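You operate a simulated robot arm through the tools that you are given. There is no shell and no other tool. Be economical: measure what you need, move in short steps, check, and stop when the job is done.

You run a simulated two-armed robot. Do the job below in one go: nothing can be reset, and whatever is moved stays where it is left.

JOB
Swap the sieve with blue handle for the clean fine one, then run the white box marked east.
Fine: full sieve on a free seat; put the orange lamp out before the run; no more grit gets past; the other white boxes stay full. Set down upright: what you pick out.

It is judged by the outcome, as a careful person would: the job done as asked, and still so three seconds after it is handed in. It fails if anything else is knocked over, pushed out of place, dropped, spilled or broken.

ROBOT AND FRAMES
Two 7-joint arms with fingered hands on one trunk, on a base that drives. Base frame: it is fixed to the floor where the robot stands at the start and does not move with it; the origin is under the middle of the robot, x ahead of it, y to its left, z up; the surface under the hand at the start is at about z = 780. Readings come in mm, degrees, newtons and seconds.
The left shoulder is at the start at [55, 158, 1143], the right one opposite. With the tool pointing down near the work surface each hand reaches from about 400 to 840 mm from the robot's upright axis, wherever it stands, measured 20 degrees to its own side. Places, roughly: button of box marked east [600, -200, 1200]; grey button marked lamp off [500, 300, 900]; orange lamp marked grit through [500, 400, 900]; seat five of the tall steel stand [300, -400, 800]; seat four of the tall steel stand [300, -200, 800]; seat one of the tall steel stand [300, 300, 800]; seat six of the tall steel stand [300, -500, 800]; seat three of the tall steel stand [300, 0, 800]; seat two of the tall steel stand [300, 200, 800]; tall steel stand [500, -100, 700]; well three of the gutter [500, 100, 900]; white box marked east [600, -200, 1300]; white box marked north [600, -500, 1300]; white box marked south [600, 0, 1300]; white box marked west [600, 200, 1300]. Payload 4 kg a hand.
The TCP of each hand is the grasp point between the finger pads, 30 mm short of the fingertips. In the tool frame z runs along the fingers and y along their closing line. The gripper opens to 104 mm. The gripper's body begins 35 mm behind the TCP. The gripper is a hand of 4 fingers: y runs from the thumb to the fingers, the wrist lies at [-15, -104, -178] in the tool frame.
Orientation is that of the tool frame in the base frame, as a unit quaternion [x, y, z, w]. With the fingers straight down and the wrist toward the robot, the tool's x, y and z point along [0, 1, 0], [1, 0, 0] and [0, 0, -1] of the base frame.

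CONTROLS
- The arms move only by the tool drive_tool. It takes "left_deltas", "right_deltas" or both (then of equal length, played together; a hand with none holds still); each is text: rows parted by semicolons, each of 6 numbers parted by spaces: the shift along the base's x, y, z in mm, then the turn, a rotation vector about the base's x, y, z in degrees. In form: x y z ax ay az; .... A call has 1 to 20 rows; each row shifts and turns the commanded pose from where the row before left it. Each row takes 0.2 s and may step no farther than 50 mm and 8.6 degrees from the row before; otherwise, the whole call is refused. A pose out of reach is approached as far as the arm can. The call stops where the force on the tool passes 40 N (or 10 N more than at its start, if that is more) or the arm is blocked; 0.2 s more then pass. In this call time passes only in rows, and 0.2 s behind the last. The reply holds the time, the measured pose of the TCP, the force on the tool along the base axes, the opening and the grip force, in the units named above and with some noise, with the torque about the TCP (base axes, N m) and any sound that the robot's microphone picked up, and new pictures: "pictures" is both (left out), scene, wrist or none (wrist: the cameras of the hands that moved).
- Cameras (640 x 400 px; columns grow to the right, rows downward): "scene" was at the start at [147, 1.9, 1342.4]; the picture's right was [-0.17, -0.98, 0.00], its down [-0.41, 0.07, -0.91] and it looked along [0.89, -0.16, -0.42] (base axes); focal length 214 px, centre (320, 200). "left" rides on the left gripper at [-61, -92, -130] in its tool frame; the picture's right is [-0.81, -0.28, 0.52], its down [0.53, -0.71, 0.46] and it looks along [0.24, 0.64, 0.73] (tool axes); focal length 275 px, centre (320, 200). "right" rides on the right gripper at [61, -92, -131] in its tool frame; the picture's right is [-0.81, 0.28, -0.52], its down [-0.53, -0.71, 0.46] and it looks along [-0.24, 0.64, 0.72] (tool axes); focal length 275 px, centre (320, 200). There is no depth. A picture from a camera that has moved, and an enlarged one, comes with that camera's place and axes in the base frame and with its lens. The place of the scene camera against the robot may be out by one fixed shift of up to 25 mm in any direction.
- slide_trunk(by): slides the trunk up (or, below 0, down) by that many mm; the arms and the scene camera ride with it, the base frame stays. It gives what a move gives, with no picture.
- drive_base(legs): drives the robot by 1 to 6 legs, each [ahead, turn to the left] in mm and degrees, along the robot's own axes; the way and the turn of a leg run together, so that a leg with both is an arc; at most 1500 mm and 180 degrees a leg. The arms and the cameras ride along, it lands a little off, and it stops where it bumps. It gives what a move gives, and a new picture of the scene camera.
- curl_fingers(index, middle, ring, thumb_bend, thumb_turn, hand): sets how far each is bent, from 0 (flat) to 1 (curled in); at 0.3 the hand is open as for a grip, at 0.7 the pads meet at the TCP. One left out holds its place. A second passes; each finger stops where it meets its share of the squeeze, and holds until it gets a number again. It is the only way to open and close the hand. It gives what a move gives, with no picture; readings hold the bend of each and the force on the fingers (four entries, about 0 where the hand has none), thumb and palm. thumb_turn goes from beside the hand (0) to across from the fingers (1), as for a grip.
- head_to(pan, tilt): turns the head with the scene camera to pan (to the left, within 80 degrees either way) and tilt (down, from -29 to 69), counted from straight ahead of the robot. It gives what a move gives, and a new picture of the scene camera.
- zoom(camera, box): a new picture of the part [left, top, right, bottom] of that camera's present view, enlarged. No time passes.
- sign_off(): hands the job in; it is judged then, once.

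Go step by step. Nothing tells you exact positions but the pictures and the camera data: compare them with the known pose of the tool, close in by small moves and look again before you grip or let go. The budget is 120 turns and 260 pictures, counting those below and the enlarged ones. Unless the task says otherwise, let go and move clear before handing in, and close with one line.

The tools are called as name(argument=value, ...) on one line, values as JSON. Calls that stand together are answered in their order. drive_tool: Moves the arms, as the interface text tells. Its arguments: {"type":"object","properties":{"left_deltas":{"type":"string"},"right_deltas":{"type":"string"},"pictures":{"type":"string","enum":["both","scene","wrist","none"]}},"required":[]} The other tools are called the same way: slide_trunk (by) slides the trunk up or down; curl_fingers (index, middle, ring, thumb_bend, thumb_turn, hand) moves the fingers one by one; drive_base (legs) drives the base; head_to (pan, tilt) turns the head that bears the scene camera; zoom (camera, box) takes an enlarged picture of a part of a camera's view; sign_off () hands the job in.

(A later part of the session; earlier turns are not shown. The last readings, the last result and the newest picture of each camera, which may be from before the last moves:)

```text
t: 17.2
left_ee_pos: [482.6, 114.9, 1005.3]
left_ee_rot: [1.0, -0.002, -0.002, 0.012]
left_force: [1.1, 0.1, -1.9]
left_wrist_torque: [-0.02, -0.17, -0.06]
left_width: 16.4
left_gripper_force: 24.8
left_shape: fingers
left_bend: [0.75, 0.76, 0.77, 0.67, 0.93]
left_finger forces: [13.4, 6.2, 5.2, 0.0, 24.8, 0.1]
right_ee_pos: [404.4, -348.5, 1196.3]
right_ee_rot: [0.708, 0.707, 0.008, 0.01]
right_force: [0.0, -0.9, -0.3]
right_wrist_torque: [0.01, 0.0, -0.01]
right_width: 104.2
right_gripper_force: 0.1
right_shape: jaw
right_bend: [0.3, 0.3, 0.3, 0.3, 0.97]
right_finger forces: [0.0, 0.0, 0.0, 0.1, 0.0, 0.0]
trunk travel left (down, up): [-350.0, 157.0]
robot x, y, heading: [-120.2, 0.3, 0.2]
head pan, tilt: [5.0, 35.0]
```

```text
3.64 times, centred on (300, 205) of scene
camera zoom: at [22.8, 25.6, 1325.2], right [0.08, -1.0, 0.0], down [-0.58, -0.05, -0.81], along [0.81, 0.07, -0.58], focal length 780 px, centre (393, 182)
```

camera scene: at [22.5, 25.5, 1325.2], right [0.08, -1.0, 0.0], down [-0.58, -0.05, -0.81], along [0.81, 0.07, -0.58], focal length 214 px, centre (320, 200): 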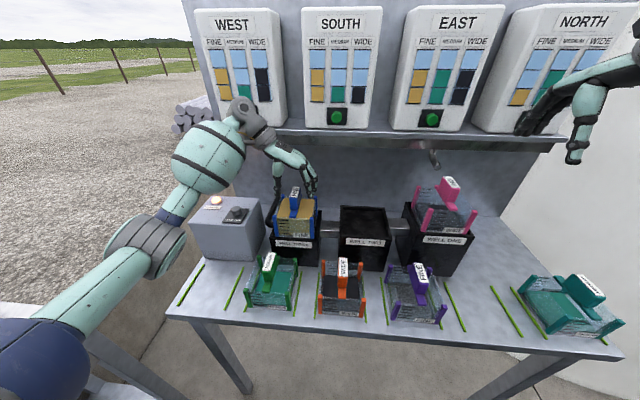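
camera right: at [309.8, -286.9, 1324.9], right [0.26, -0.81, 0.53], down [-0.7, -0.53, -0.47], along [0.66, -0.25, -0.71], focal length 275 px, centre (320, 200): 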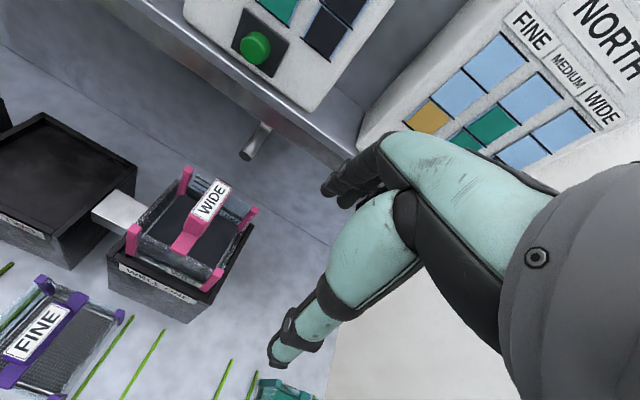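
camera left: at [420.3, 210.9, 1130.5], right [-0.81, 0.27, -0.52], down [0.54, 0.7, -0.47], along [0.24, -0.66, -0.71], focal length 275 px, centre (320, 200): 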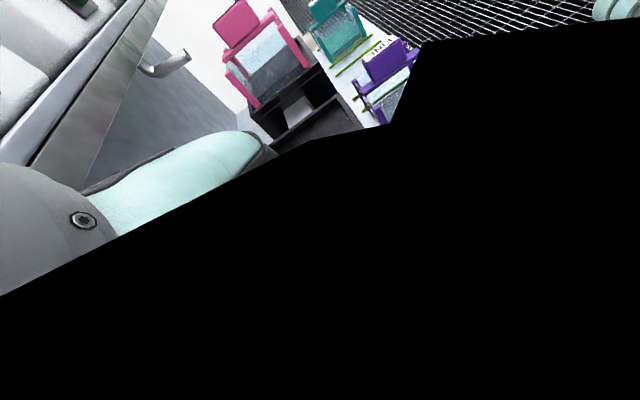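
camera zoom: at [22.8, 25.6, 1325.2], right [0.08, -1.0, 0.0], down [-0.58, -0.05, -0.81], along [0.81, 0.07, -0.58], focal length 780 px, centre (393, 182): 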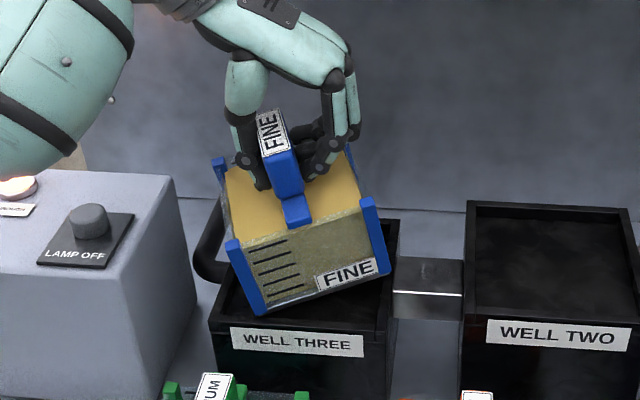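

The sieve has rolled in the grip, so I'll lower it right back and take a better hold before going on.

drive_tool(left_deltas="0 0 -5 0 0 0; 0 0 -5 0 0 0; 0 0 -5 0 0 0", pictures="none")

zoom(camera="scene", box=[240, 150, 360, 260])

```text
t: 18.0
left_ee_pos: [479.4, 110.6, 994.1]
left_ee_rot: [1.0, -0.003, 0.004, 0.013]
left_force: [0.7, -11.2, 21.0]
left_wrist_torque: [0.06, -0.17, -0.21]
left_width: 15.4
left_gripper_force: 28.9
left_shape: fingers
left_bend: [0.76, 0.77, 0.78, 0.68, 0.92]
left_finger forces: [12.9, 13.8, 9.7, 0.0, 21.6, 0.0]
right_ee_pos: [402.8, -350.7, 1197.1]
right_ee_rot: [0.71, 0.705, 0.009, 0.009]
right_force: [-0.1, 1.0, -0.3]
right_wrist_torque: [0.01, 0.0, 0.04]
right_width: 104.1
right_gripper_force: 0.0
right_shape: jaw
right_bend: [0.3, 0.3, 0.3, 0.3, 0.97]
right_finger forces: [0.0, 0.0, 0.0, 0.1, 0.0, 0.0]
trunk travel left (down, up): [-350.0, 157.0]
robot x, y, heading: [-118.6, 4.1, -0.2]
head pan, tilt: [5.0, 35.0]
```

```text
3.64 times, centred on (300, 205) of scene
camera zoom: at [19.9, 22.9, 1325.7], right [0.08, -1.0, 0.0], down [-0.58, -0.05, -0.81], along [0.81, 0.07, -0.58], focal length 780 px, centre (393, 182)
```

zoom: 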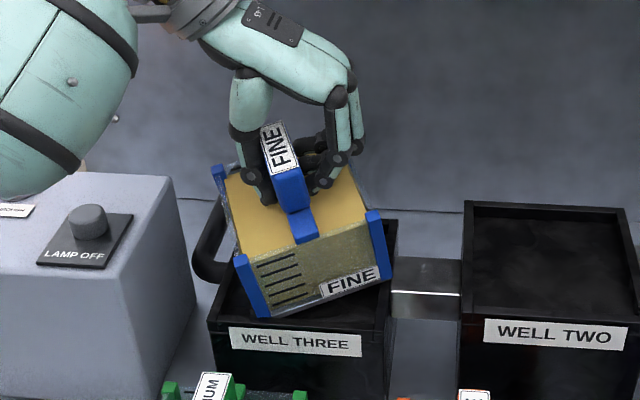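

The far corner touches while it is rolled. I'll lift slightly and roll the hand about x to level the sieve in its present hold.

drive_tool(left_deltas="0 0 8 0 0 0; 0 0 8 3 0 0; 0 0 4 4 0 0; 0 0 2 4 0 0; 0 0 0 4 0 0", pictures="none")

zoom(camera="scene", box=[240, 150, 360, 260])

```text
t: 19.2
left_ee_pos: [480.4, 114.7, 1013.0]
left_ee_rot: [0.993, -0.002, -0.001, -0.12]
left_force: [0.4, -0.3, -0.6]
left_wrist_torque: [-0.07, -0.01, 0.0]
left_width: 15.8
left_gripper_force: 24.3
left_shape: fingers
left_bend: [0.75, 0.76, 0.77, 0.68, 0.92]
left_finger forces: [16.6, 5.6, 2.2, 0.1, 23.4, 0.0]
right_ee_pos: [404.8, -349.5, 1196.8]
right_ee_rot: [0.708, 0.706, 0.008, 0.009]
right_force: [0.3, 0.7, 0.2]
right_wrist_torque: [0.06, -0.01, 0.01]
right_width: 104.0
right_gripper_force: 0.1
right_shape: jaw
right_bend: [0.3, 0.3, 0.3, 0.3, 0.97]
right_finger forces: [0.1, 0.0, 0.0, 0.0, 0.1, 0.0]
trunk travel left (down, up): [-350.0, 157.0]
robot x, y, heading: [-120.9, -0.7, -0.1]
head pan, tilt: [5.0, 35.0]
```

```text
3.64 times, centred on (300, 205) of scene
camera zoom: at [22.5, 24.6, 1325.2], right [0.09, -1.0, 0.0], down [-0.58, -0.05, -0.81], along [0.81, 0.07, -0.58], focal length 780 px, centre (393, 182)
```

zoom: 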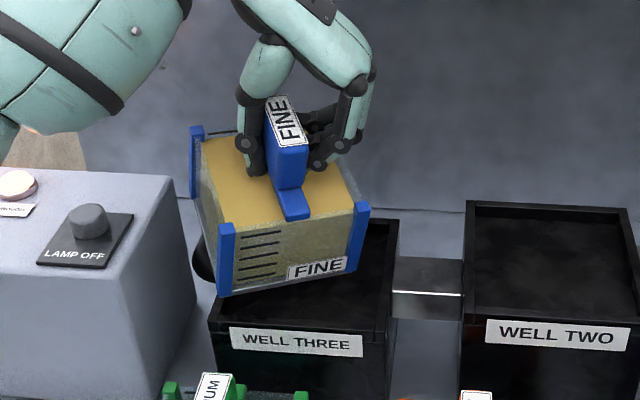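

Nearly level now. I'll lift clear and level the last few degrees, then look.

drive_tool(left_deltas="0 0 15 3 0 0; 0 0 20 3 0 0; 0 0 20 0 0 0; 0 0 20 0 0 0", pictures="scene")

zoom(camera="scene", box=[240, 120, 360, 230])

```text
t: 20.2
left_ee_pos: [482.7, 112.9, 1086.6]
left_ee_rot: [0.985, -0.003, 0.0, -0.171]
left_force: [0.4, 0.5, -2.2]
left_wrist_torque: [-0.05, 0.01, 0.0]
left_width: 15.7
left_gripper_force: 24.5
left_shape: fingers
left_bend: [0.75, 0.76, 0.77, 0.68, 0.92]
left_finger forces: [16.5, 5.8, 2.1, 0.1, 23.5, 0.1]
right_ee_pos: [405.4, -349.2, 1197.0]
right_ee_rot: [0.708, 0.706, 0.008, 0.009]
right_force: [0.6, -0.2, 0.2]
right_wrist_torque: [0.01, 0.03, 0.05]
right_width: 104.2
right_gripper_force: 0.0
right_shape: jaw
right_bend: [0.3, 0.3, 0.3, 0.3, 0.97]
right_finger forces: [0.0, 0.1, 0.0, 0.0, 0.0, 0.1]
trunk travel left (down, up): [-350.0, 157.0]
robot x, y, heading: [-123.2, -0.1, -0.1]
head pan, tilt: [5.0, 35.0]
camera scene: at [22.4, 25.0, 1325.2], right [0.09, -1.0, 0.0], down [-0.58, -0.05, -0.81], along [0.81, 0.07, -0.58], focal length 214 px, centre (320, 200)
```

scene: 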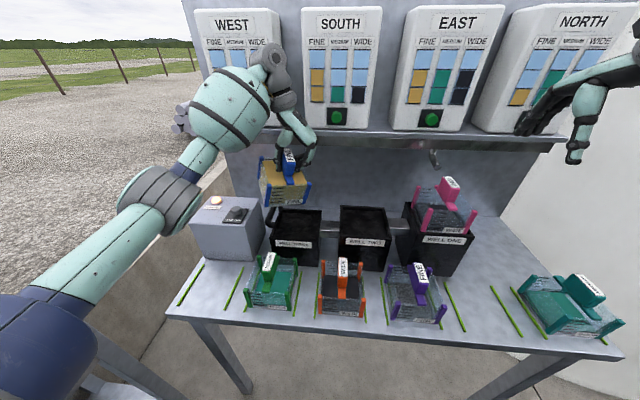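

```text
3.64 times, centred on (300, 175) of scene
camera zoom: at [22.4, 25.0, 1325.2], right [0.09, -1.0, 0.0], down [-0.58, -0.05, -0.81], along [0.81, 0.07, -0.58], focal length 780 px, centre (393, 291)
```

zoom: 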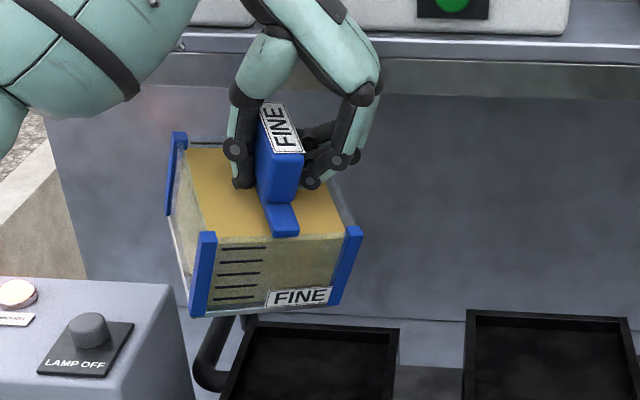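

The sieve is clear of the well, but it has yawed and leaned in the grip. I'll carry it high to above seat one, then take a close look to square it up before setting it down.

drive_tool(left_deltas="-30 0 0 0 0 0; -35 0 0 0 0 0; -35 15 0 0 0 0; -30 30 0 0 0 0; -7 35 0 0 0 0; 0 35 0 0 0 0; 0 35 0 0 0 0; 0 35 0 0 0 0; 0 30 0 0 0 0; 0 20 0 0 0 0", pictures="none")

head_to(pan=40, tilt=40)

zoom(camera="scene", box=[200, 80, 440, 280])

```text
t: 22.4
left_ee_pos: [344.8, 348.9, 1088.3]
left_ee_rot: [0.985, -0.003, -0.001, -0.17]
left_force: [0.1, 0.0, -1.9]
left_wrist_torque: [-0.04, 0.0, -0.03]
left_width: 15.6
left_gripper_force: 24.2
left_shape: fingers
left_bend: [0.75, 0.76, 0.77, 0.68, 0.92]
left_finger forces: [16.2, 6.2, 1.9, 0.0, 23.4, 0.1]
right_ee_pos: [404.4, -348.4, 1196.8]
right_ee_rot: [0.709, 0.705, 0.007, 0.01]
right_force: [-0.8, -0.3, -0.3]
right_wrist_torque: [-0.03, 0.01, 0.05]
right_width: 104.1
right_gripper_force: 0.0
right_shape: jaw
right_bend: [0.3, 0.3, 0.3, 0.3, 0.97]
right_finger forces: [0.0, 0.1, 0.0, 0.0, 0.0, 0.0]
trunk travel left (down, up): [-350.0, 157.0]
robot x, y, heading: [-122.4, 1.5, -0.4]
head pan, tilt: [5.0, 35.0]
```

```text
t: 23.4
left_ee_pos: [344.5, 347.3, 1088.8]
left_ee_rot: [0.985, -0.002, -0.002, -0.17]
left_force: [0.1, -0.1, -2.3]
left_wrist_torque: [-0.07, 0.01, 0.01]
left_width: 15.4
left_gripper_force: 23.7
left_shape: fingers
left_bend: [0.75, 0.76, 0.77, 0.68, 0.92]
left_finger forces: [16.1, 6.2, 2.1, 0.1, 23.4, 0.1]
right_ee_pos: [405.7, -348.1, 1195.9]
right_ee_rot: [0.708, 0.706, 0.007, 0.01]
right_force: [-0.2, 0.1, 0.7]
right_wrist_torque: [0.0, 0.0, 0.01]
right_width: 104.1
right_gripper_force: 0.1
right_shape: jaw
right_bend: [0.3, 0.3, 0.3, 0.3, 0.97]
right_finger forces: [0.0, 0.1, 0.0, 0.1, 0.0, 0.1]
trunk travel left (down, up): [-350.0, 157.0]
robot x, y, heading: [-121.4, 4.3, -0.3]
head pan, tilt: [40.0, 40.0]
camera scene: at [-0.2, 72.6, 1317.9], right [0.64, -0.77, -0.01], down [-0.5, -0.41, -0.76], along [0.58, 0.49, -0.65], focal length 214 px, centre (320, 200)
```

scene: 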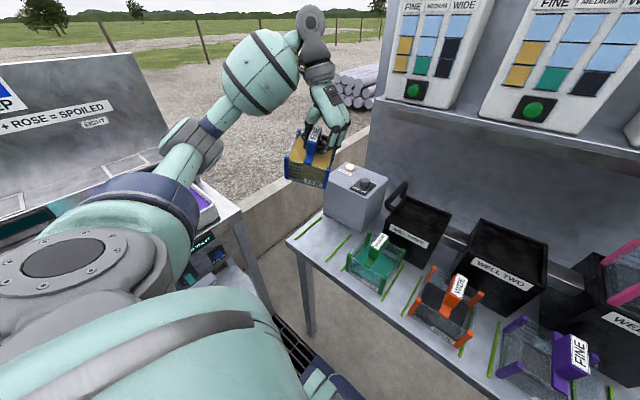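

```text
2.00 times, centred on (320, 180) of scene
camera zoom: at [-0.2, 72.6, 1317.9], right [0.64, -0.77, -0.01], down [-0.5, -0.41, -0.76], along [0.58, 0.49, -0.65], focal length 429 px, centre (320, 240)
```

zoom: 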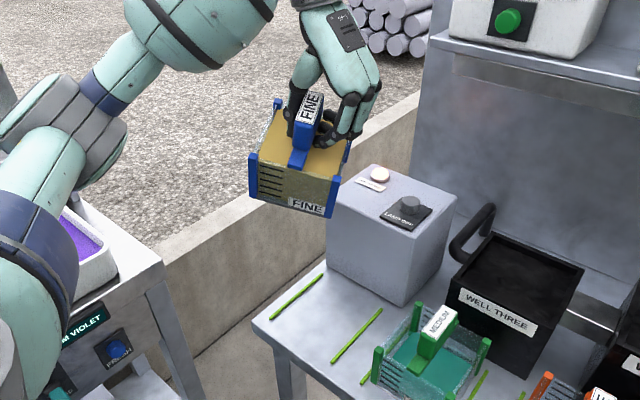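

zoom(camera="scene", box=[270, 115, 370, 195])

```text
5.00 times, centred on (320, 155) of scene
camera zoom: at [-0.2, 72.6, 1317.9], right [0.64, -0.77, -0.01], down [-0.5, -0.41, -0.76], along [0.58, 0.49, -0.65], focal length 1072 px, centre (320, 425)
```

zoom: 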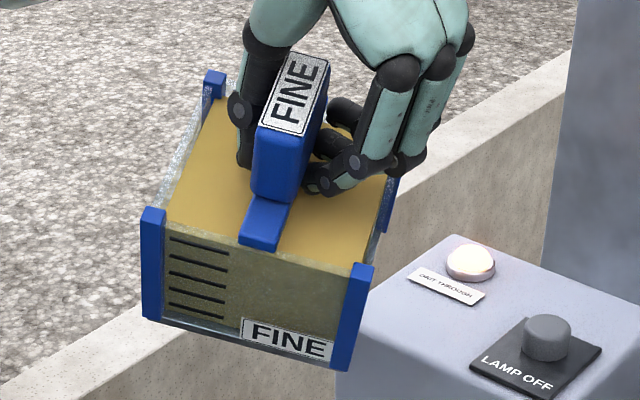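

From this view the sieve is yawed roughly 30–35° and rolled about 15° relative to the room. I'll turn the hand back step by step to square it.

drive_tool(left_deltas="0 0 0 -3 0 -6; 0 0 0 -3 0 -6; 0 0 0 -3 0 -6; 0 0 0 -2 0 -6; 0 0 0 0 0 -6", pictures="none")

zoom(camera="scene", box=[270, 115, 370, 195])

```text
t: 24.6
left_ee_pos: [344.4, 348.9, 1088.1]
left_ee_rot: [0.963, -0.259, 0.037, -0.069]
left_force: [-0.3, 0.5, -2.0]
left_wrist_torque: [-0.02, 0.05, -0.01]
left_width: 15.5
left_gripper_force: 23.6
left_shape: fingers
left_bend: [0.75, 0.76, 0.77, 0.68, 0.92]
left_finger forces: [16.0, 6.0, 1.8, 0.1, 23.3, 0.0]
right_ee_pos: [404.3, -348.5, 1196.1]
right_ee_rot: [0.708, 0.706, 0.008, 0.011]
right_force: [-0.1, 0.4, -0.3]
right_wrist_torque: [0.0, -0.02, -0.03]
right_width: 104.0
right_gripper_force: 0.0
right_shape: jaw
right_bend: [0.3, 0.3, 0.3, 0.3, 0.97]
right_finger forces: [0.0, 0.0, 0.1, 0.1, 0.0, 0.0]
trunk travel left (down, up): [-350.0, 157.0]
robot x, y, heading: [-122.0, -3.8, 0.0]
head pan, tilt: [40.0, 40.0]
```

```text
5.00 times, centred on (320, 155) of scene
camera zoom: at [-0.2, 72.2, 1318.0], right [0.64, -0.77, -0.01], down [-0.5, -0.41, -0.76], along [0.58, 0.49, -0.65], focal length 1072 px, centre (320, 425)
```

zoom: 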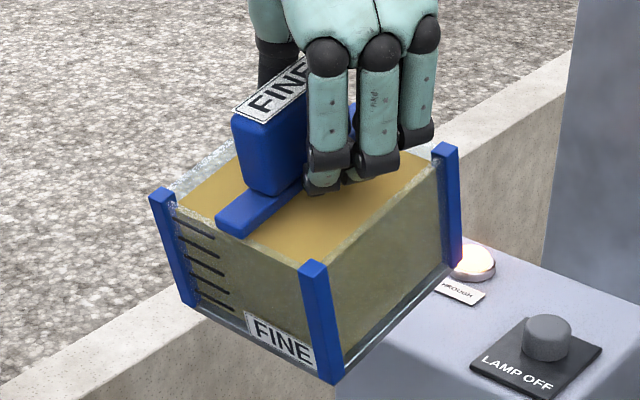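

Yaw is now about right; the residue looks like the front hanging about 12° low. I'll pitch it back.

drive_tool(left_deltas="0 0 0 0 4 0; 0 0 0 -1 4 1; 0 0 0 0 4 0", pictures="none")

zoom(camera="scene", box=[270, 115, 370, 195])

zoom(camera="scene", box=[240, 110, 440, 310])

```text
t: 25.4
left_ee_pos: [345.3, 349.8, 1088.4]
left_ee_rot: [0.964, -0.255, -0.062, -0.035]
left_force: [0.0, 0.9, -1.9]
left_wrist_torque: [-0.04, 0.03, 0.04]
left_width: 15.3
left_gripper_force: 23.7
left_shape: fingers
left_bend: [0.75, 0.76, 0.77, 0.68, 0.92]
left_finger forces: [16.0, 6.0, 1.9, 0.0, 23.2, 0.0]
right_ee_pos: [405.2, -348.1, 1196.4]
right_ee_rot: [0.708, 0.706, 0.008, 0.009]
right_force: [-0.2, 0.2, -0.3]
right_wrist_torque: [0.04, -0.01, 0.02]
right_width: 103.9
right_gripper_force: 0.0
right_shape: jaw
right_bend: [0.3, 0.3, 0.3, 0.3, 0.97]
right_finger forces: [0.0, 0.0, 0.1, 0.0, 0.0, 0.0]
trunk travel left (down, up): [-350.0, 157.0]
robot x, y, heading: [-119.5, -1.4, -0.3]
head pan, tilt: [40.0, 40.0]
```

```text
5.00 times, centred on (320, 155) of scene
camera zoom: at [0.1, 72.3, 1317.9], right [0.64, -0.77, -0.01], down [-0.5, -0.41, -0.76], along [0.58, 0.49, -0.65], focal length 1072 px, centre (320, 425)
```

zoom: 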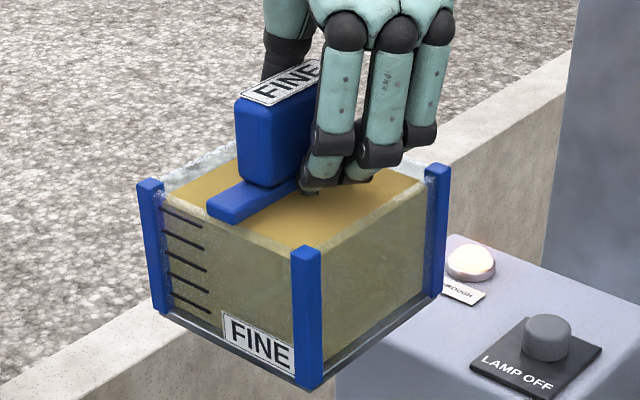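

```text
2.00 times, centred on (340, 210) of scene
camera zoom: at [0.1, 72.3, 1317.9], right [0.64, -0.77, -0.01], down [-0.5, -0.41, -0.76], along [0.58, 0.49, -0.65], focal length 429 px, centre (280, 180)
```

zoom: 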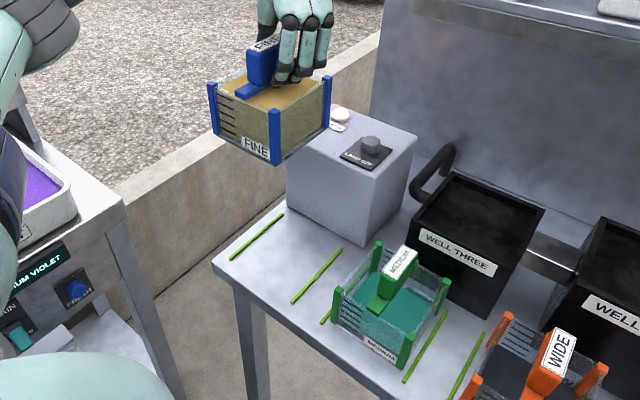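

The sieve hangs level and square now. Seat one lies between green lines at y≈270 and 392, centre about (332, 331). I'll shift over it and lower partway, then compare with the lines.

drive_tool(left_deltas="-10 -18 -10 0 0 0; -10 -17 -20 0 0 0; 0 0 -25 0 0 0; 0 0 -25 0 0 0; 0 0 -25 0 0 0; 0 0 -25 0 0 0", pictures="none")

zoom(camera="scene", box=[250, 130, 410, 270])

```text
t: 26.8
left_ee_pos: [324.5, 314.2, 957.0]
left_ee_rot: [0.964, -0.256, -0.062, -0.035]
left_force: [-0.1, -0.8, -1.9]
left_wrist_torque: [-0.04, 0.02, -0.02]
left_width: 15.7
left_gripper_force: 23.5
left_shape: fingers
left_bend: [0.75, 0.76, 0.78, 0.68, 0.92]
left_finger forces: [15.8, 6.1, 2.0, 0.0, 23.2, 0.1]
right_ee_pos: [405.4, -348.2, 1196.4]
right_ee_rot: [0.708, 0.706, 0.008, 0.01]
right_force: [0.6, -0.2, -0.8]
right_wrist_torque: [0.0, 0.02, -0.01]
right_width: 104.1
right_gripper_force: 0.1
right_shape: jaw
right_bend: [0.3, 0.3, 0.3, 0.3, 0.97]
right_finger forces: [0.0, 0.1, 0.1, 0.1, 0.0, 0.1]
trunk travel left (down, up): [-350.0, 157.0]
robot x, y, heading: [-122.6, 2.2, -0.0]
head pan, tilt: [40.0, 40.0]
```

```text
2.86 times, centred on (330, 200) of scene
camera zoom: at [0.1, 72.9, 1317.9], right [0.64, -0.77, -0.01], down [-0.5, -0.41, -0.76], along [0.58, 0.49, -0.65], focal length 613 px, centre (291, 200)
```

zoom: 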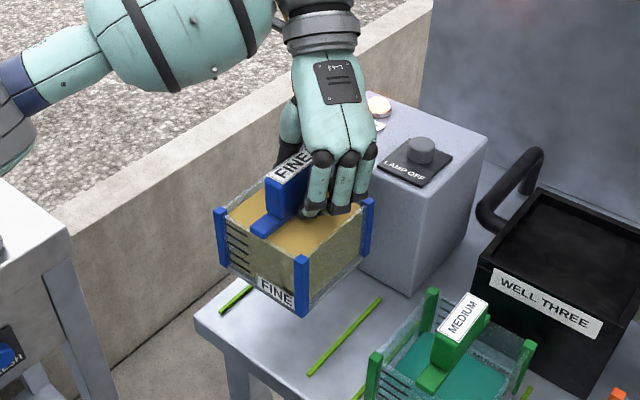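

By the same camera the sieve's centre is at about (328, 332), right over seat one and square. I'll lower it nearly to the surface.

drive_tool(left_deltas="3 0 -20 0 0 0; 0 0 -20 0 0 0; 0 0 -15 0 0 0", pictures="none")

zoom(camera="scene", box=[250, 130, 410, 270])

```text
t: 27.6
left_ee_pos: [326.4, 314.1, 902.2]
left_ee_rot: [0.964, -0.255, -0.062, -0.035]
left_force: [0.0, 0.5, -2.1]
left_wrist_torque: [-0.03, 0.0, -0.04]
left_width: 15.6
left_gripper_force: 23.8
left_shape: fingers
left_bend: [0.75, 0.76, 0.78, 0.68, 0.92]
left_finger forces: [16.0, 6.2, 2.0, 0.1, 23.2, 0.1]
right_ee_pos: [405.3, -350.1, 1196.3]
right_ee_rot: [0.708, 0.706, 0.008, 0.01]
right_force: [-0.6, 0.5, -1.0]
right_wrist_torque: [0.0, -0.01, 0.0]
right_width: 103.8
right_gripper_force: 0.1
right_shape: jaw
right_bend: [0.3, 0.3, 0.3, 0.3, 0.97]
right_finger forces: [0.0, 0.0, 0.0, 0.0, 0.0, 0.0]
trunk travel left (down, up): [-350.0, 157.0]
robot x, y, heading: [-118.2, -1.9, -0.3]
head pan, tilt: [40.0, 40.0]
```

```text
2.86 times, centred on (330, 200) of scene
camera zoom: at [-0.1, 72.5, 1317.9], right [0.64, -0.77, -0.01], down [-0.5, -0.41, -0.76], along [0.58, 0.49, -0.65], focal length 613 px, centre (291, 200)
```

zoom: 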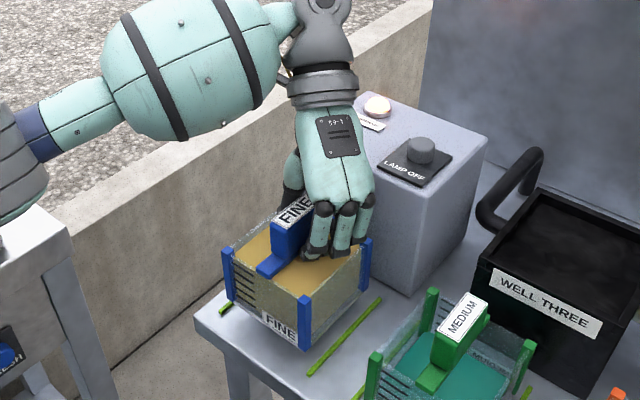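

Well placed. I'll go down gently to contact.

drive_tool(left_deltas="0 0 -5 0 0 0; 0 0 -5 0 0 0; 0 0 -3 0 0 0", pictures="none")

zoom(camera="scene", box=[280, 170, 370, 240])

```text
t: 28.4
left_ee_pos: [327.6, 313.8, 889.3]
left_ee_rot: [0.964, -0.255, -0.063, -0.035]
left_force: [-0.8, 0.6, -2.0]
left_wrist_torque: [-0.02, -0.01, -0.01]
left_width: 15.2
left_gripper_force: 22.8
left_shape: fingers
left_bend: [0.75, 0.76, 0.78, 0.68, 0.92]
left_finger forces: [15.9, 6.1, 2.0, 0.1, 23.3, 0.0]
right_ee_pos: [404.7, -348.3, 1196.7]
right_ee_rot: [0.708, 0.706, 0.007, 0.011]
right_force: [-0.6, -0.1, 0.1]
right_wrist_torque: [0.01, 0.02, -0.03]
right_width: 104.2
right_gripper_force: 0.1
right_shape: jaw
right_bend: [0.3, 0.3, 0.3, 0.3, 0.97]
right_finger forces: [0.1, 0.1, 0.1, 0.0, 0.1, 0.0]
trunk travel left (down, up): [-350.0, 157.0]
robot x, y, heading: [-122.2, -2.4, -0.3]
head pan, tilt: [40.0, 40.0]
```

```text
5.71 times, centred on (325, 205) of scene
camera zoom: at [-0.1, 72.5, 1317.9], right [0.64, -0.77, -0.01], down [-0.5, -0.41, -0.76], along [0.58, 0.49, -0.65], focal length 1226 px, centre (291, 171)
```

zoom: 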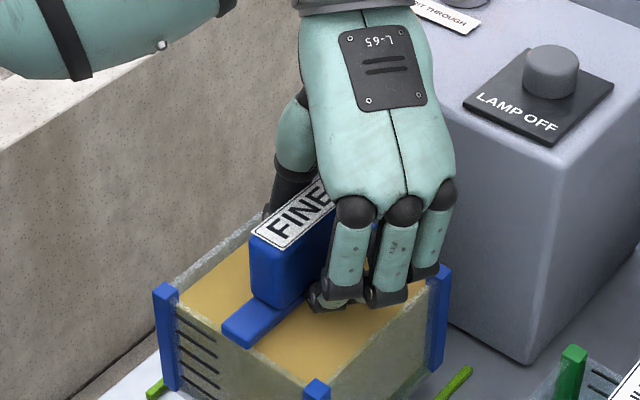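

drive_tool(left_deltas="0 0 -3 0 0 0; 0 0 -3 0 0 0", pictures="none")

zoom(camera="scene", box=[280, 180, 370, 260])

```text
t: 29.0
left_ee_pos: [327.1, 314.1, 883.5]
left_ee_rot: [0.964, -0.255, -0.062, -0.035]
left_force: [-0.1, -0.2, -1.2]
left_wrist_torque: [-0.06, -0.01, 0.01]
left_width: 15.2
left_gripper_force: 23.5
left_shape: fingers
left_bend: [0.75, 0.76, 0.78, 0.68, 0.92]
left_finger forces: [16.0, 5.9, 2.0, 0.0, 23.2, 0.0]
right_ee_pos: [405.8, -348.7, 1196.6]
right_ee_rot: [0.708, 0.706, 0.007, 0.01]
right_force: [-0.6, 0.1, 0.4]
right_wrist_torque: [0.0, 0.01, -0.04]
right_width: 104.3
right_gripper_force: 0.1
right_shape: jaw
right_bend: [0.3, 0.3, 0.3, 0.3, 0.97]
right_finger forces: [0.0, 0.1, 0.0, 0.0, 0.0, 0.1]
trunk travel left (down, up): [-350.0, 157.0]
robot x, y, heading: [-121.8, 2.5, -0.2]
head pan, tilt: [40.0, 40.0]
```

```text
5.00 times, centred on (325, 220) of scene
camera zoom: at [-0.1, 72.5, 1317.9], right [0.64, -0.77, -0.01], down [-0.5, -0.41, -0.76], along [0.58, 0.49, -0.65], focal length 1072 px, centre (295, 100)
```

zoom: 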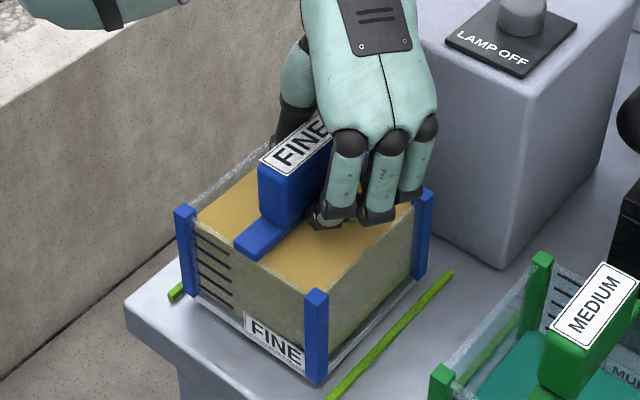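

drive_tool(left_deltas="0 0 -3 0 0 0; 0 0 -3 0 0 0", pictures="none")

drive_tool(left_deltas="0 0 -2 0 0 0; 0 0 -2 0 0 0", pictures="none")

zoom(camera="scene", box=[280, 180, 370, 260])

```text
t: 29.6
left_ee_pos: [328.1, 313.1, 877.0]
left_ee_rot: [0.964, -0.255, -0.062, -0.034]
left_force: [0.6, 0.5, 1.4]
left_wrist_torque: [0.06, 0.01, -0.03]
left_width: 15.6
left_gripper_force: 22.6
left_shape: fingers
left_bend: [0.75, 0.77, 0.78, 0.69, 0.92]
left_finger forces: [14.7, 6.4, 2.0, 0.0, 22.8, 0.1]
right_ee_pos: [404.8, -350.4, 1196.3]
right_ee_rot: [0.708, 0.706, 0.009, 0.009]
right_force: [-0.3, 0.4, -0.8]
right_wrist_torque: [0.04, -0.01, 0.0]
right_width: 103.8
right_gripper_force: 0.0
right_shape: jaw
right_bend: [0.3, 0.3, 0.3, 0.3, 0.97]
right_finger forces: [0.0, 0.0, 0.0, 0.0, 0.0, 0.0]
trunk travel left (down, up): [-350.0, 157.0]
robot x, y, heading: [-121.2, 4.3, -0.1]
head pan, tilt: [40.0, 40.0]
```

```text
t: 30.2
left_ee_pos: [326.5, 314.8, 875.1]
left_ee_rot: [0.964, -0.255, -0.061, -0.034]
left_force: [1.2, 1.2, 14.8]
left_wrist_torque: [0.21, -0.14, -0.16]
left_width: 13.6
left_gripper_force: 24.3
left_shape: fingers
left_bend: [0.76, 0.77, 0.78, 0.69, 0.91]
left_finger forces: [9.2, 11.9, 3.0, 0.0, 23.6, 0.0]
right_ee_pos: [405.0, -350.0, 1197.1]
right_ee_rot: [0.709, 0.705, 0.008, 0.009]
right_force: [-0.1, -0.3, 0.2]
right_wrist_torque: [0.02, -0.03, 0.02]
right_width: 103.7
right_gripper_force: 0.1
right_shape: jaw
right_bend: [0.3, 0.3, 0.3, 0.3, 0.97]
right_finger forces: [0.0, 0.0, 0.0, 0.0, 0.0, 0.0]
trunk travel left (down, up): [-350.0, 157.0]
robot x, y, heading: [-120.2, 3.7, -0.2]
head pan, tilt: [40.0, 40.0]
```

```text
5.00 times, centred on (325, 220) of scene
camera zoom: at [-1.4, 71.7, 1318.2], right [0.64, -0.77, -0.01], down [-0.5, -0.41, -0.76], along [0.58, 0.49, -0.65], focal length 1072 px, centre (295, 100)
```

zoom: 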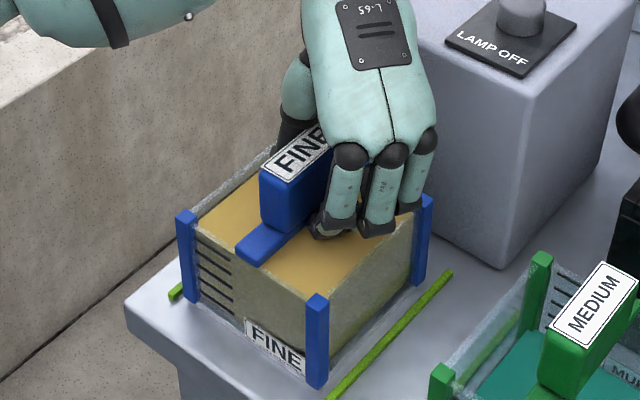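

It's seated. I'll ease down the load, open gently and rise clear.

drive_tool(left_deltas="0 0 1.5 0 0 0", pictures="none")

curl_fingers(hand="left", index=0.65, middle=0.65, ring=0.65, thumb_bend=0.62)

curl_fingers(hand="left", index=0.52, middle=0.52, ring=0.52, thumb_bend=0.5)

zoom(camera="scene", box=[280, 180, 370, 260])

```text
t: 30.6
left_ee_pos: [326.6, 313.2, 874.0]
left_ee_rot: [0.964, -0.255, -0.062, -0.035]
left_force: [2.2, 0.2, 10.8]
left_wrist_torque: [0.16, -0.13, -0.14]
left_width: 13.8
left_gripper_force: 24.9
left_shape: fingers
left_bend: [0.76, 0.77, 0.78, 0.69, 0.91]
left_finger forces: [10.0, 11.9, 2.8, 0.0, 23.9, 0.0]
right_ee_pos: [404.8, -348.6, 1197.1]
right_ee_rot: [0.708, 0.706, 0.008, 0.009]
right_force: [0.1, 0.0, 0.5]
right_wrist_torque: [0.01, -0.02, -0.02]
right_width: 104.0
right_gripper_force: 0.0
right_shape: jaw
right_bend: [0.3, 0.3, 0.3, 0.3, 0.97]
right_finger forces: [0.0, 0.0, 0.1, 0.1, 0.0, 0.0]
trunk travel left (down, up): [-350.0, 157.0]
robot x, y, heading: [-125.2, 1.3, -0.1]
head pan, tilt: [40.0, 40.0]
```

```text
t: 31.6
left_ee_pos: [327.4, 314.1, 875.0]
left_ee_rot: [0.964, -0.256, -0.062, -0.035]
left_force: [-1.1, 0.9, -0.4]
left_wrist_torque: [0.01, -0.01, 0.03]
left_width: 19.3
left_gripper_force: 1.2
left_shape: fingers
left_bend: [0.64, 0.65, 0.65, 0.61, 0.97]
left_finger forces: [0.7, 0.1, 0.1, 0.0, 1.5, 0.0]
right_ee_pos: [404.3, -348.6, 1195.5]
right_ee_rot: [0.708, 0.706, 0.008, 0.01]
right_force: [0.1, -0.1, 0.0]
right_wrist_torque: [-0.02, 0.01, 0.02]
right_width: 104.1
right_gripper_force: 0.2
right_shape: jaw
right_bend: [0.3, 0.3, 0.3, 0.3, 0.97]
right_finger forces: [0.0, 0.0, 0.0, 0.0, 0.0, 0.0]
trunk travel left (down, up): [-350.0, 157.0]
robot x, y, heading: [-121.6, 1.7, 0.0]
head pan, tilt: [40.0, 40.0]
```

```text
t: 32.6
left_ee_pos: [326.9, 313.9, 874.5]
left_ee_rot: [0.964, -0.255, -0.062, -0.034]
left_force: [1.1, 1.7, 3.6]
left_wrist_torque: [-0.06, -0.03, 0.08]
left_width: 49.1
left_gripper_force: 1.9
left_shape: fingers
left_bend: [0.52, 0.52, 0.54, 0.5, 0.97]
left_finger forces: [0.6, 0.0, 3.2, 0.0, 0.0, 0.0]
right_ee_pos: [404.7, -348.0, 1197.4]
right_ee_rot: [0.708, 0.706, 0.008, 0.01]
right_force: [1.3, 0.2, -0.1]
right_wrist_torque: [-0.03, 0.01, -0.03]
right_width: 104.1
right_gripper_force: 0.0
right_shape: jaw
right_bend: [0.3, 0.3, 0.3, 0.3, 0.97]
right_finger forces: [0.1, 0.0, 0.0, 0.0, 0.0, 0.0]
trunk travel left (down, up): [-350.0, 157.0]
robot x, y, heading: [-123.6, -0.7, -0.2]
head pan, tilt: [40.0, 40.0]
```

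```text
5.00 times, centred on (325, 220) of scene
camera zoom: at [-0.4, 72.5, 1318.0], right [0.64, -0.77, -0.01], down [-0.5, -0.41, -0.76], along [0.58, 0.49, -0.65], focal length 1072 px, centre (295, 100)
```

zoom: 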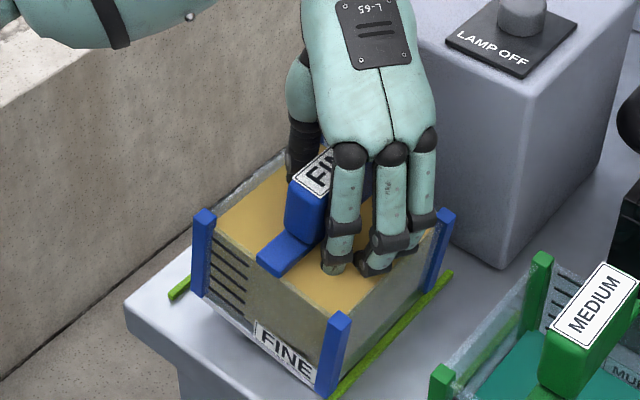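

Opening nudged the sieve a few millimetres to the right via the ring finger. I'll ease that finger, lift out, and look at where it stands.

curl_fingers(hand="left", index=0.56, middle=0.56, ring=0.58, thumb_bend=0.52)

drive_tool(left_deltas="0 0 10 0 0 0; 0 0 15 0 0 0; 0 0 20 0 0 0; 0 0 30 0 0 0; 0 0 40 0 0 0; -20 0 40 0 0 0", pictures="none")

zoom(camera="scene", box=[250, 150, 410, 270])

```text
t: 33.6
left_ee_pos: [327.3, 314.0, 874.2]
left_ee_rot: [0.964, -0.256, -0.063, -0.034]
left_force: [0.1, 0.5, 2.7]
left_wrist_torque: [-0.1, -0.02, 0.0]
left_width: 42.1
left_gripper_force: 1.5
left_shape: fingers
left_bend: [0.56, 0.56, 0.57, 0.52, 0.97]
left_finger forces: [0.1, 0.0, 2.6, 0.0, 0.1, 0.1]
right_ee_pos: [404.2, -348.7, 1196.3]
right_ee_rot: [0.708, 0.706, 0.009, 0.009]
right_force: [0.1, 0.3, 0.0]
right_wrist_torque: [-0.01, -0.02, -0.01]
right_width: 104.1
right_gripper_force: 0.0
right_shape: jaw
right_bend: [0.3, 0.3, 0.3, 0.3, 0.97]
right_finger forces: [0.0, 0.1, 0.0, 0.0, 0.0, 0.0]
trunk travel left (down, up): [-350.0, 157.0]
robot x, y, heading: [-121.4, 0.9, -0.0]
head pan, tilt: [40.0, 40.0]
```

```text
t: 35.0
left_ee_pos: [303.6, 316.3, 1032.6]
left_ee_rot: [0.964, -0.255, -0.062, -0.034]
left_force: [-0.5, 0.6, -0.2]
left_wrist_torque: [0.0, -0.04, 0.01]
left_width: 41.9
left_gripper_force: 0.0
left_shape: fingers
left_bend: [0.56, 0.56, 0.57, 0.52, 0.97]
left_finger forces: [0.0, 0.0, 0.0, 0.1, 0.0, 0.0]
right_ee_pos: [401.6, -347.5, 1198.5]
right_ee_rot: [0.709, 0.705, 0.009, 0.01]
right_force: [0.3, 0.4, 0.4]
right_wrist_torque: [0.0, -0.01, 0.05]
right_width: 103.9
right_gripper_force: 0.0
right_shape: jaw
right_bend: [0.3, 0.3, 0.3, 0.3, 0.97]
right_finger forces: [0.0, 0.0, 0.0, 0.0, 0.0, 0.1]
trunk travel left (down, up): [-350.0, 157.0]
robot x, y, heading: [-120.2, -3.2, -0.1]
head pan, tilt: [40.0, 40.0]
```

```text
3.33 times, centred on (330, 210) of scene
camera zoom: at [-2.1, 72.4, 1318.1], right [0.64, -0.77, -0.01], down [-0.5, -0.41, -0.76], along [0.58, 0.49, -0.65], focal length 715 px, centre (287, 167)
```

zoom: 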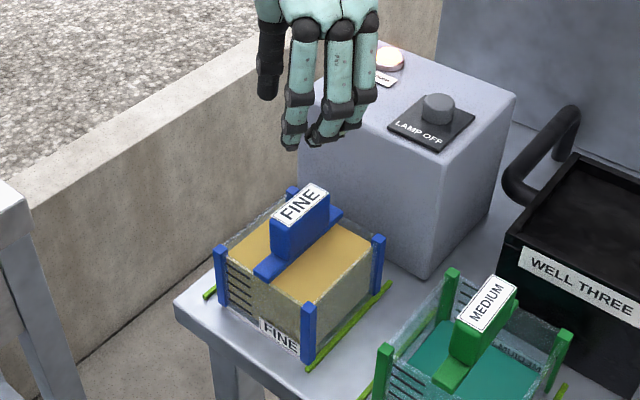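

The full blue sieve stands upright on seat one, between the lines. Next I restore the left hand's straight-down orientation and go above the purple FINE sieve.

drive_tool(left_deltas="0 0 10 -1.35 -1.7 7.45; 0 0 10 -1.35 -1.7 7.45; 0 -20 10 -1.35 -1.7 7.45; 0 -30 0 -1.35 -1.7 7.45; 0 -45 0 0 0 0; 0 -45 0 0 0 0; 5 -45 0 0 0 0; 5 -45 0 0 0 0; 5 -45 0 0 0 0; 5 -45 0 0 0 0; 3 -45 0 0 0 0; 0 -45 0 0 0 0; 0 -45 0 0 0 0; 0 -45 0 0 0 0", pictures="none")

head_to(pan=-15, tilt=50)

zoom(camera="right", box=[0, 220, 200, 400])

```text
t: 38.0
left_ee_pos: [329.1, -187.0, 1057.8]
left_ee_rot: [1.0, 0.002, 0.0, 0.011]
left_force: [-1.0, 0.1, -0.2]
left_wrist_torque: [0.05, -0.01, 0.0]
left_width: 41.8
left_gripper_force: 0.1
left_shape: fingers
left_bend: [0.56, 0.56, 0.57, 0.52, 0.97]
left_finger forces: [0.1, 0.0, 0.1, 0.0, 0.0, 0.0]
right_ee_pos: [404.0, -350.7, 1195.5]
right_ee_rot: [0.708, 0.706, 0.009, 0.009]
right_force: [-0.3, -1.3, 0.0]
right_wrist_torque: [0.07, 0.01, 0.0]
right_width: 103.9
right_gripper_force: 0.1
right_shape: jaw
right_bend: [0.3, 0.3, 0.3, 0.3, 0.97]
right_finger forces: [0.0, 0.0, 0.1, 0.0, 0.0, 0.0]
trunk travel left (down, up): [-350.0, 157.0]
robot x, y, heading: [-120.8, -0.2, -0.4]
head pan, tilt: [40.0, 40.0]
```

```text
t: 39.2
left_ee_pos: [329.4, -185.8, 1059.7]
left_ee_rot: [1.0, 0.002, 0.0, 0.013]
left_force: [0.5, -0.2, -0.9]
left_wrist_torque: [0.06, -0.01, -0.01]
left_width: 41.9
left_gripper_force: 0.1
left_shape: fingers
left_bend: [0.56, 0.56, 0.57, 0.52, 0.97]
left_finger forces: [0.0, 0.0, 0.0, 0.1, 0.1, 0.0]
right_ee_pos: [404.3, -348.5, 1196.8]
right_ee_rot: [0.708, 0.706, 0.007, 0.01]
right_force: [-0.5, 0.2, 0.3]
right_wrist_torque: [-0.02, 0.03, -0.05]
right_width: 104.0
right_gripper_force: 0.1
right_shape: jaw
right_bend: [0.3, 0.3, 0.3, 0.3, 0.97]
right_finger forces: [0.1, 0.0, 0.1, 0.0, 0.0, 0.0]
trunk travel left (down, up): [-350.0, 157.0]
robot x, y, heading: [-122.1, 1.8, -0.2]
head pan, tilt: [-15.0, 50.0]
camera scene: at [8.7, -2.0, 1303.7], right [-0.26, -0.97, 0.0], down [-0.75, 0.2, -0.63], along [0.61, -0.17, -0.77], focal length 214 px, centre (320, 200)
```

scene: 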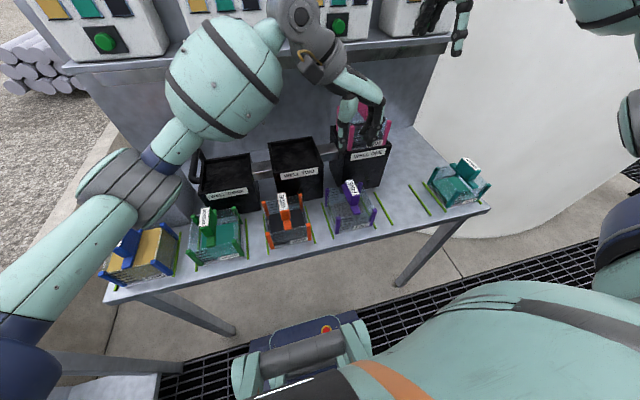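

```text
2.22 times, centred on (100, 310) of right
camera zoom: at [309.7, -287.6, 1324.4], right [0.26, -0.81, 0.53], down [-0.7, -0.53, -0.47], along [0.66, -0.25, -0.71], focal length 612 px, centre (809, -44)
```

zoom: 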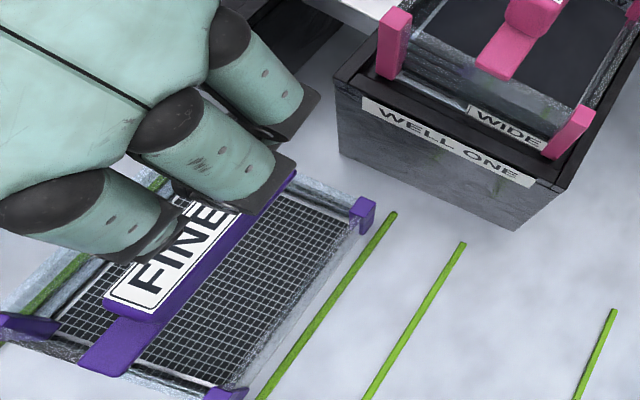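

The left hand is above the purple handle. I'll open to straddle width, descend to just above and check.

curl_fingers(hand="left", index=0.48, middle=0.48, ring=0.48, thumb_bend=0.5)

drive_tool(left_deltas="0 -2 -40 0 0 0; 0 -2 -40 0 0 0; 0 0 -40 0 0 0", pictures="scene")

zoom(camera="scene", box=[310, 140, 400, 240])

zoom(camera="right", box=[0, 220, 200, 400])

```text
t: 40.2
left_ee_pos: [329.2, -185.2, 1058.5]
left_ee_rot: [1.0, 0.002, 0.0, 0.013]
left_force: [-0.4, 1.2, -1.2]
left_wrist_torque: [0.0, 0.01, 0.0]
left_width: 54.3
left_gripper_force: 0.0
left_shape: fingers
left_bend: [0.48, 0.48, 0.48, 0.5, 0.97]
left_finger forces: [0.0, 0.1, 0.1, 0.0, 0.0, 0.1]
right_ee_pos: [404.8, -349.2, 1195.3]
right_ee_rot: [0.708, 0.706, 0.007, 0.009]
right_force: [0.1, 0.6, -0.1]
right_wrist_torque: [0.0, -0.02, -0.01]
right_width: 104.0
right_gripper_force: 0.1
right_shape: jaw
right_bend: [0.3, 0.3, 0.3, 0.3, 0.97]
right_finger forces: [0.0, 0.0, 0.1, 0.1, 0.0, 0.0]
trunk travel left (down, up): [-350.0, 157.0]
robot x, y, heading: [-122.4, 4.1, -0.1]
head pan, tilt: [-15.0, 50.0]
```

```text
t: 41.0
left_ee_pos: [329.7, -190.4, 937.9]
left_ee_rot: [1.0, 0.001, 0.0, 0.014]
left_force: [0.7, -0.2, 0.0]
left_wrist_torque: [0.03, 0.02, 0.01]
left_width: 54.2
left_gripper_force: 0.0
left_shape: fingers
left_bend: [0.48, 0.48, 0.48, 0.5, 0.97]
left_finger forces: [0.0, 0.0, 0.0, 0.0, 0.0, 0.1]
right_ee_pos: [404.0, -348.9, 1196.9]
right_ee_rot: [0.708, 0.706, 0.008, 0.01]
right_force: [-0.2, -0.1, -0.3]
right_wrist_torque: [0.01, 0.04, -0.03]
right_width: 103.8
right_gripper_force: 0.1
right_shape: jaw
right_bend: [0.3, 0.3, 0.3, 0.3, 0.97]
right_finger forces: [0.0, 0.0, 0.0, 0.0, 0.0, 0.0]
trunk travel left (down, up): [-350.0, 157.0]
robot x, y, heading: [-121.6, 1.6, -0.0]
head pan, tilt: [-15.0, 50.0]
camera scene: at [8.8, -2.0, 1303.6], right [-0.26, -0.97, 0.0], down [-0.75, 0.2, -0.63], along [0.61, -0.17, -0.77], focal length 214 px, centre (320, 200)
```

scene: 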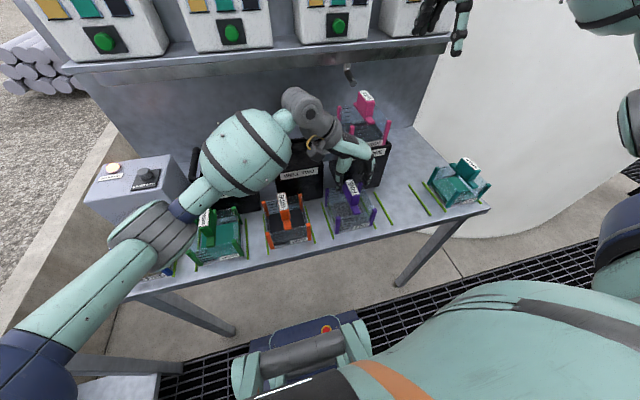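

```text
4.00 times, centred on (355, 190) of scene
camera zoom: at [8.8, -2.0, 1303.6], right [-0.26, -0.97, 0.0], down [-0.75, 0.2, -0.63], along [0.61, -0.17, -0.77], focal length 858 px, centre (180, 240)
```

zoom: 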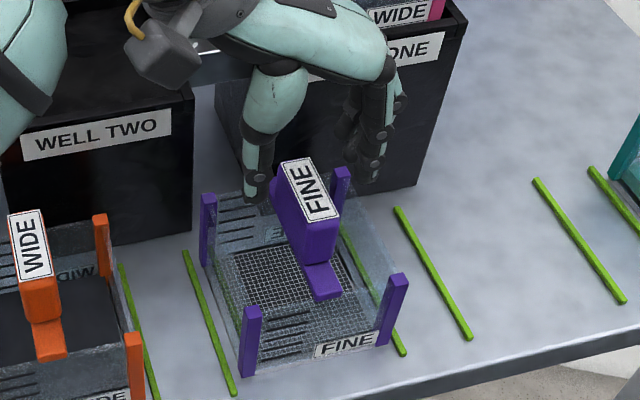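

```text
2.22 times, centred on (100, 310) of right
camera zoom: at [309.9, -287.6, 1324.3], right [0.26, -0.81, 0.53], down [-0.7, -0.53, -0.47], along [0.66, -0.25, -0.71], focal length 612 px, centre (809, -44)
```

zoom: 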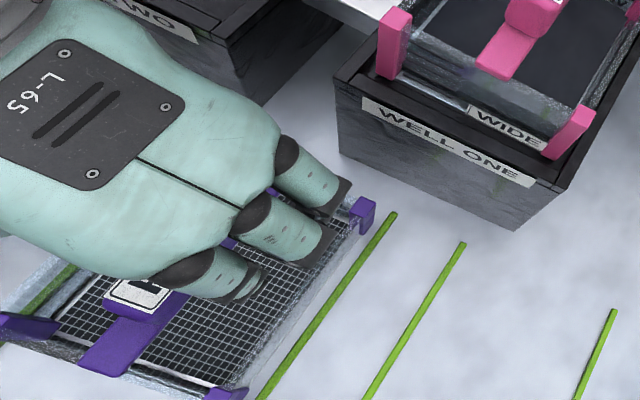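

Thumb and fingers straddle the block centrally. I'll descend to grip depth.

drive_tool(left_deltas="0 0 -18 0 0 0; 0 0 -15 0 0 0; 0 0 -10 0 0 0", pictures="none")

zoom(camera="scene", box=[310, 140, 400, 240])

```text
t: 41.8
left_ee_pos: [330.3, -189.9, 894.9]
left_ee_rot: [1.0, 0.002, 0.001, 0.013]
left_force: [0.1, 0.7, -0.5]
left_wrist_torque: [0.01, -0.03, -0.01]
left_width: 54.3
left_gripper_force: 0.0
left_shape: fingers
left_bend: [0.48, 0.48, 0.48, 0.5, 0.97]
left_finger forces: [0.1, 0.0, 0.1, 0.1, 0.0, 0.0]
right_ee_pos: [404.9, -349.5, 1195.0]
right_ee_rot: [0.708, 0.706, 0.008, 0.009]
right_force: [-0.2, -0.9, 0.0]
right_wrist_torque: [-0.04, 0.01, 0.0]
right_width: 103.9
right_gripper_force: 0.1
right_shape: jaw
right_bend: [0.3, 0.3, 0.3, 0.3, 0.97]
right_finger forces: [0.0, 0.1, 0.0, 0.0, 0.1, 0.1]
trunk travel left (down, up): [-350.0, 157.0]
robot x, y, heading: [-123.1, 1.6, -0.2]
head pan, tilt: [-15.0, 50.0]
```

```text
4.00 times, centred on (355, 190) of scene
camera zoom: at [8.7, -2.3, 1303.7], right [-0.26, -0.97, 0.0], down [-0.75, 0.2, -0.63], along [0.61, -0.17, -0.77], focal length 858 px, centre (180, 240)
```

zoom: 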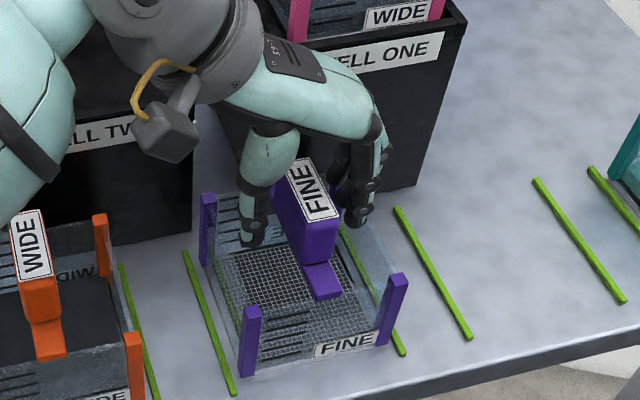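

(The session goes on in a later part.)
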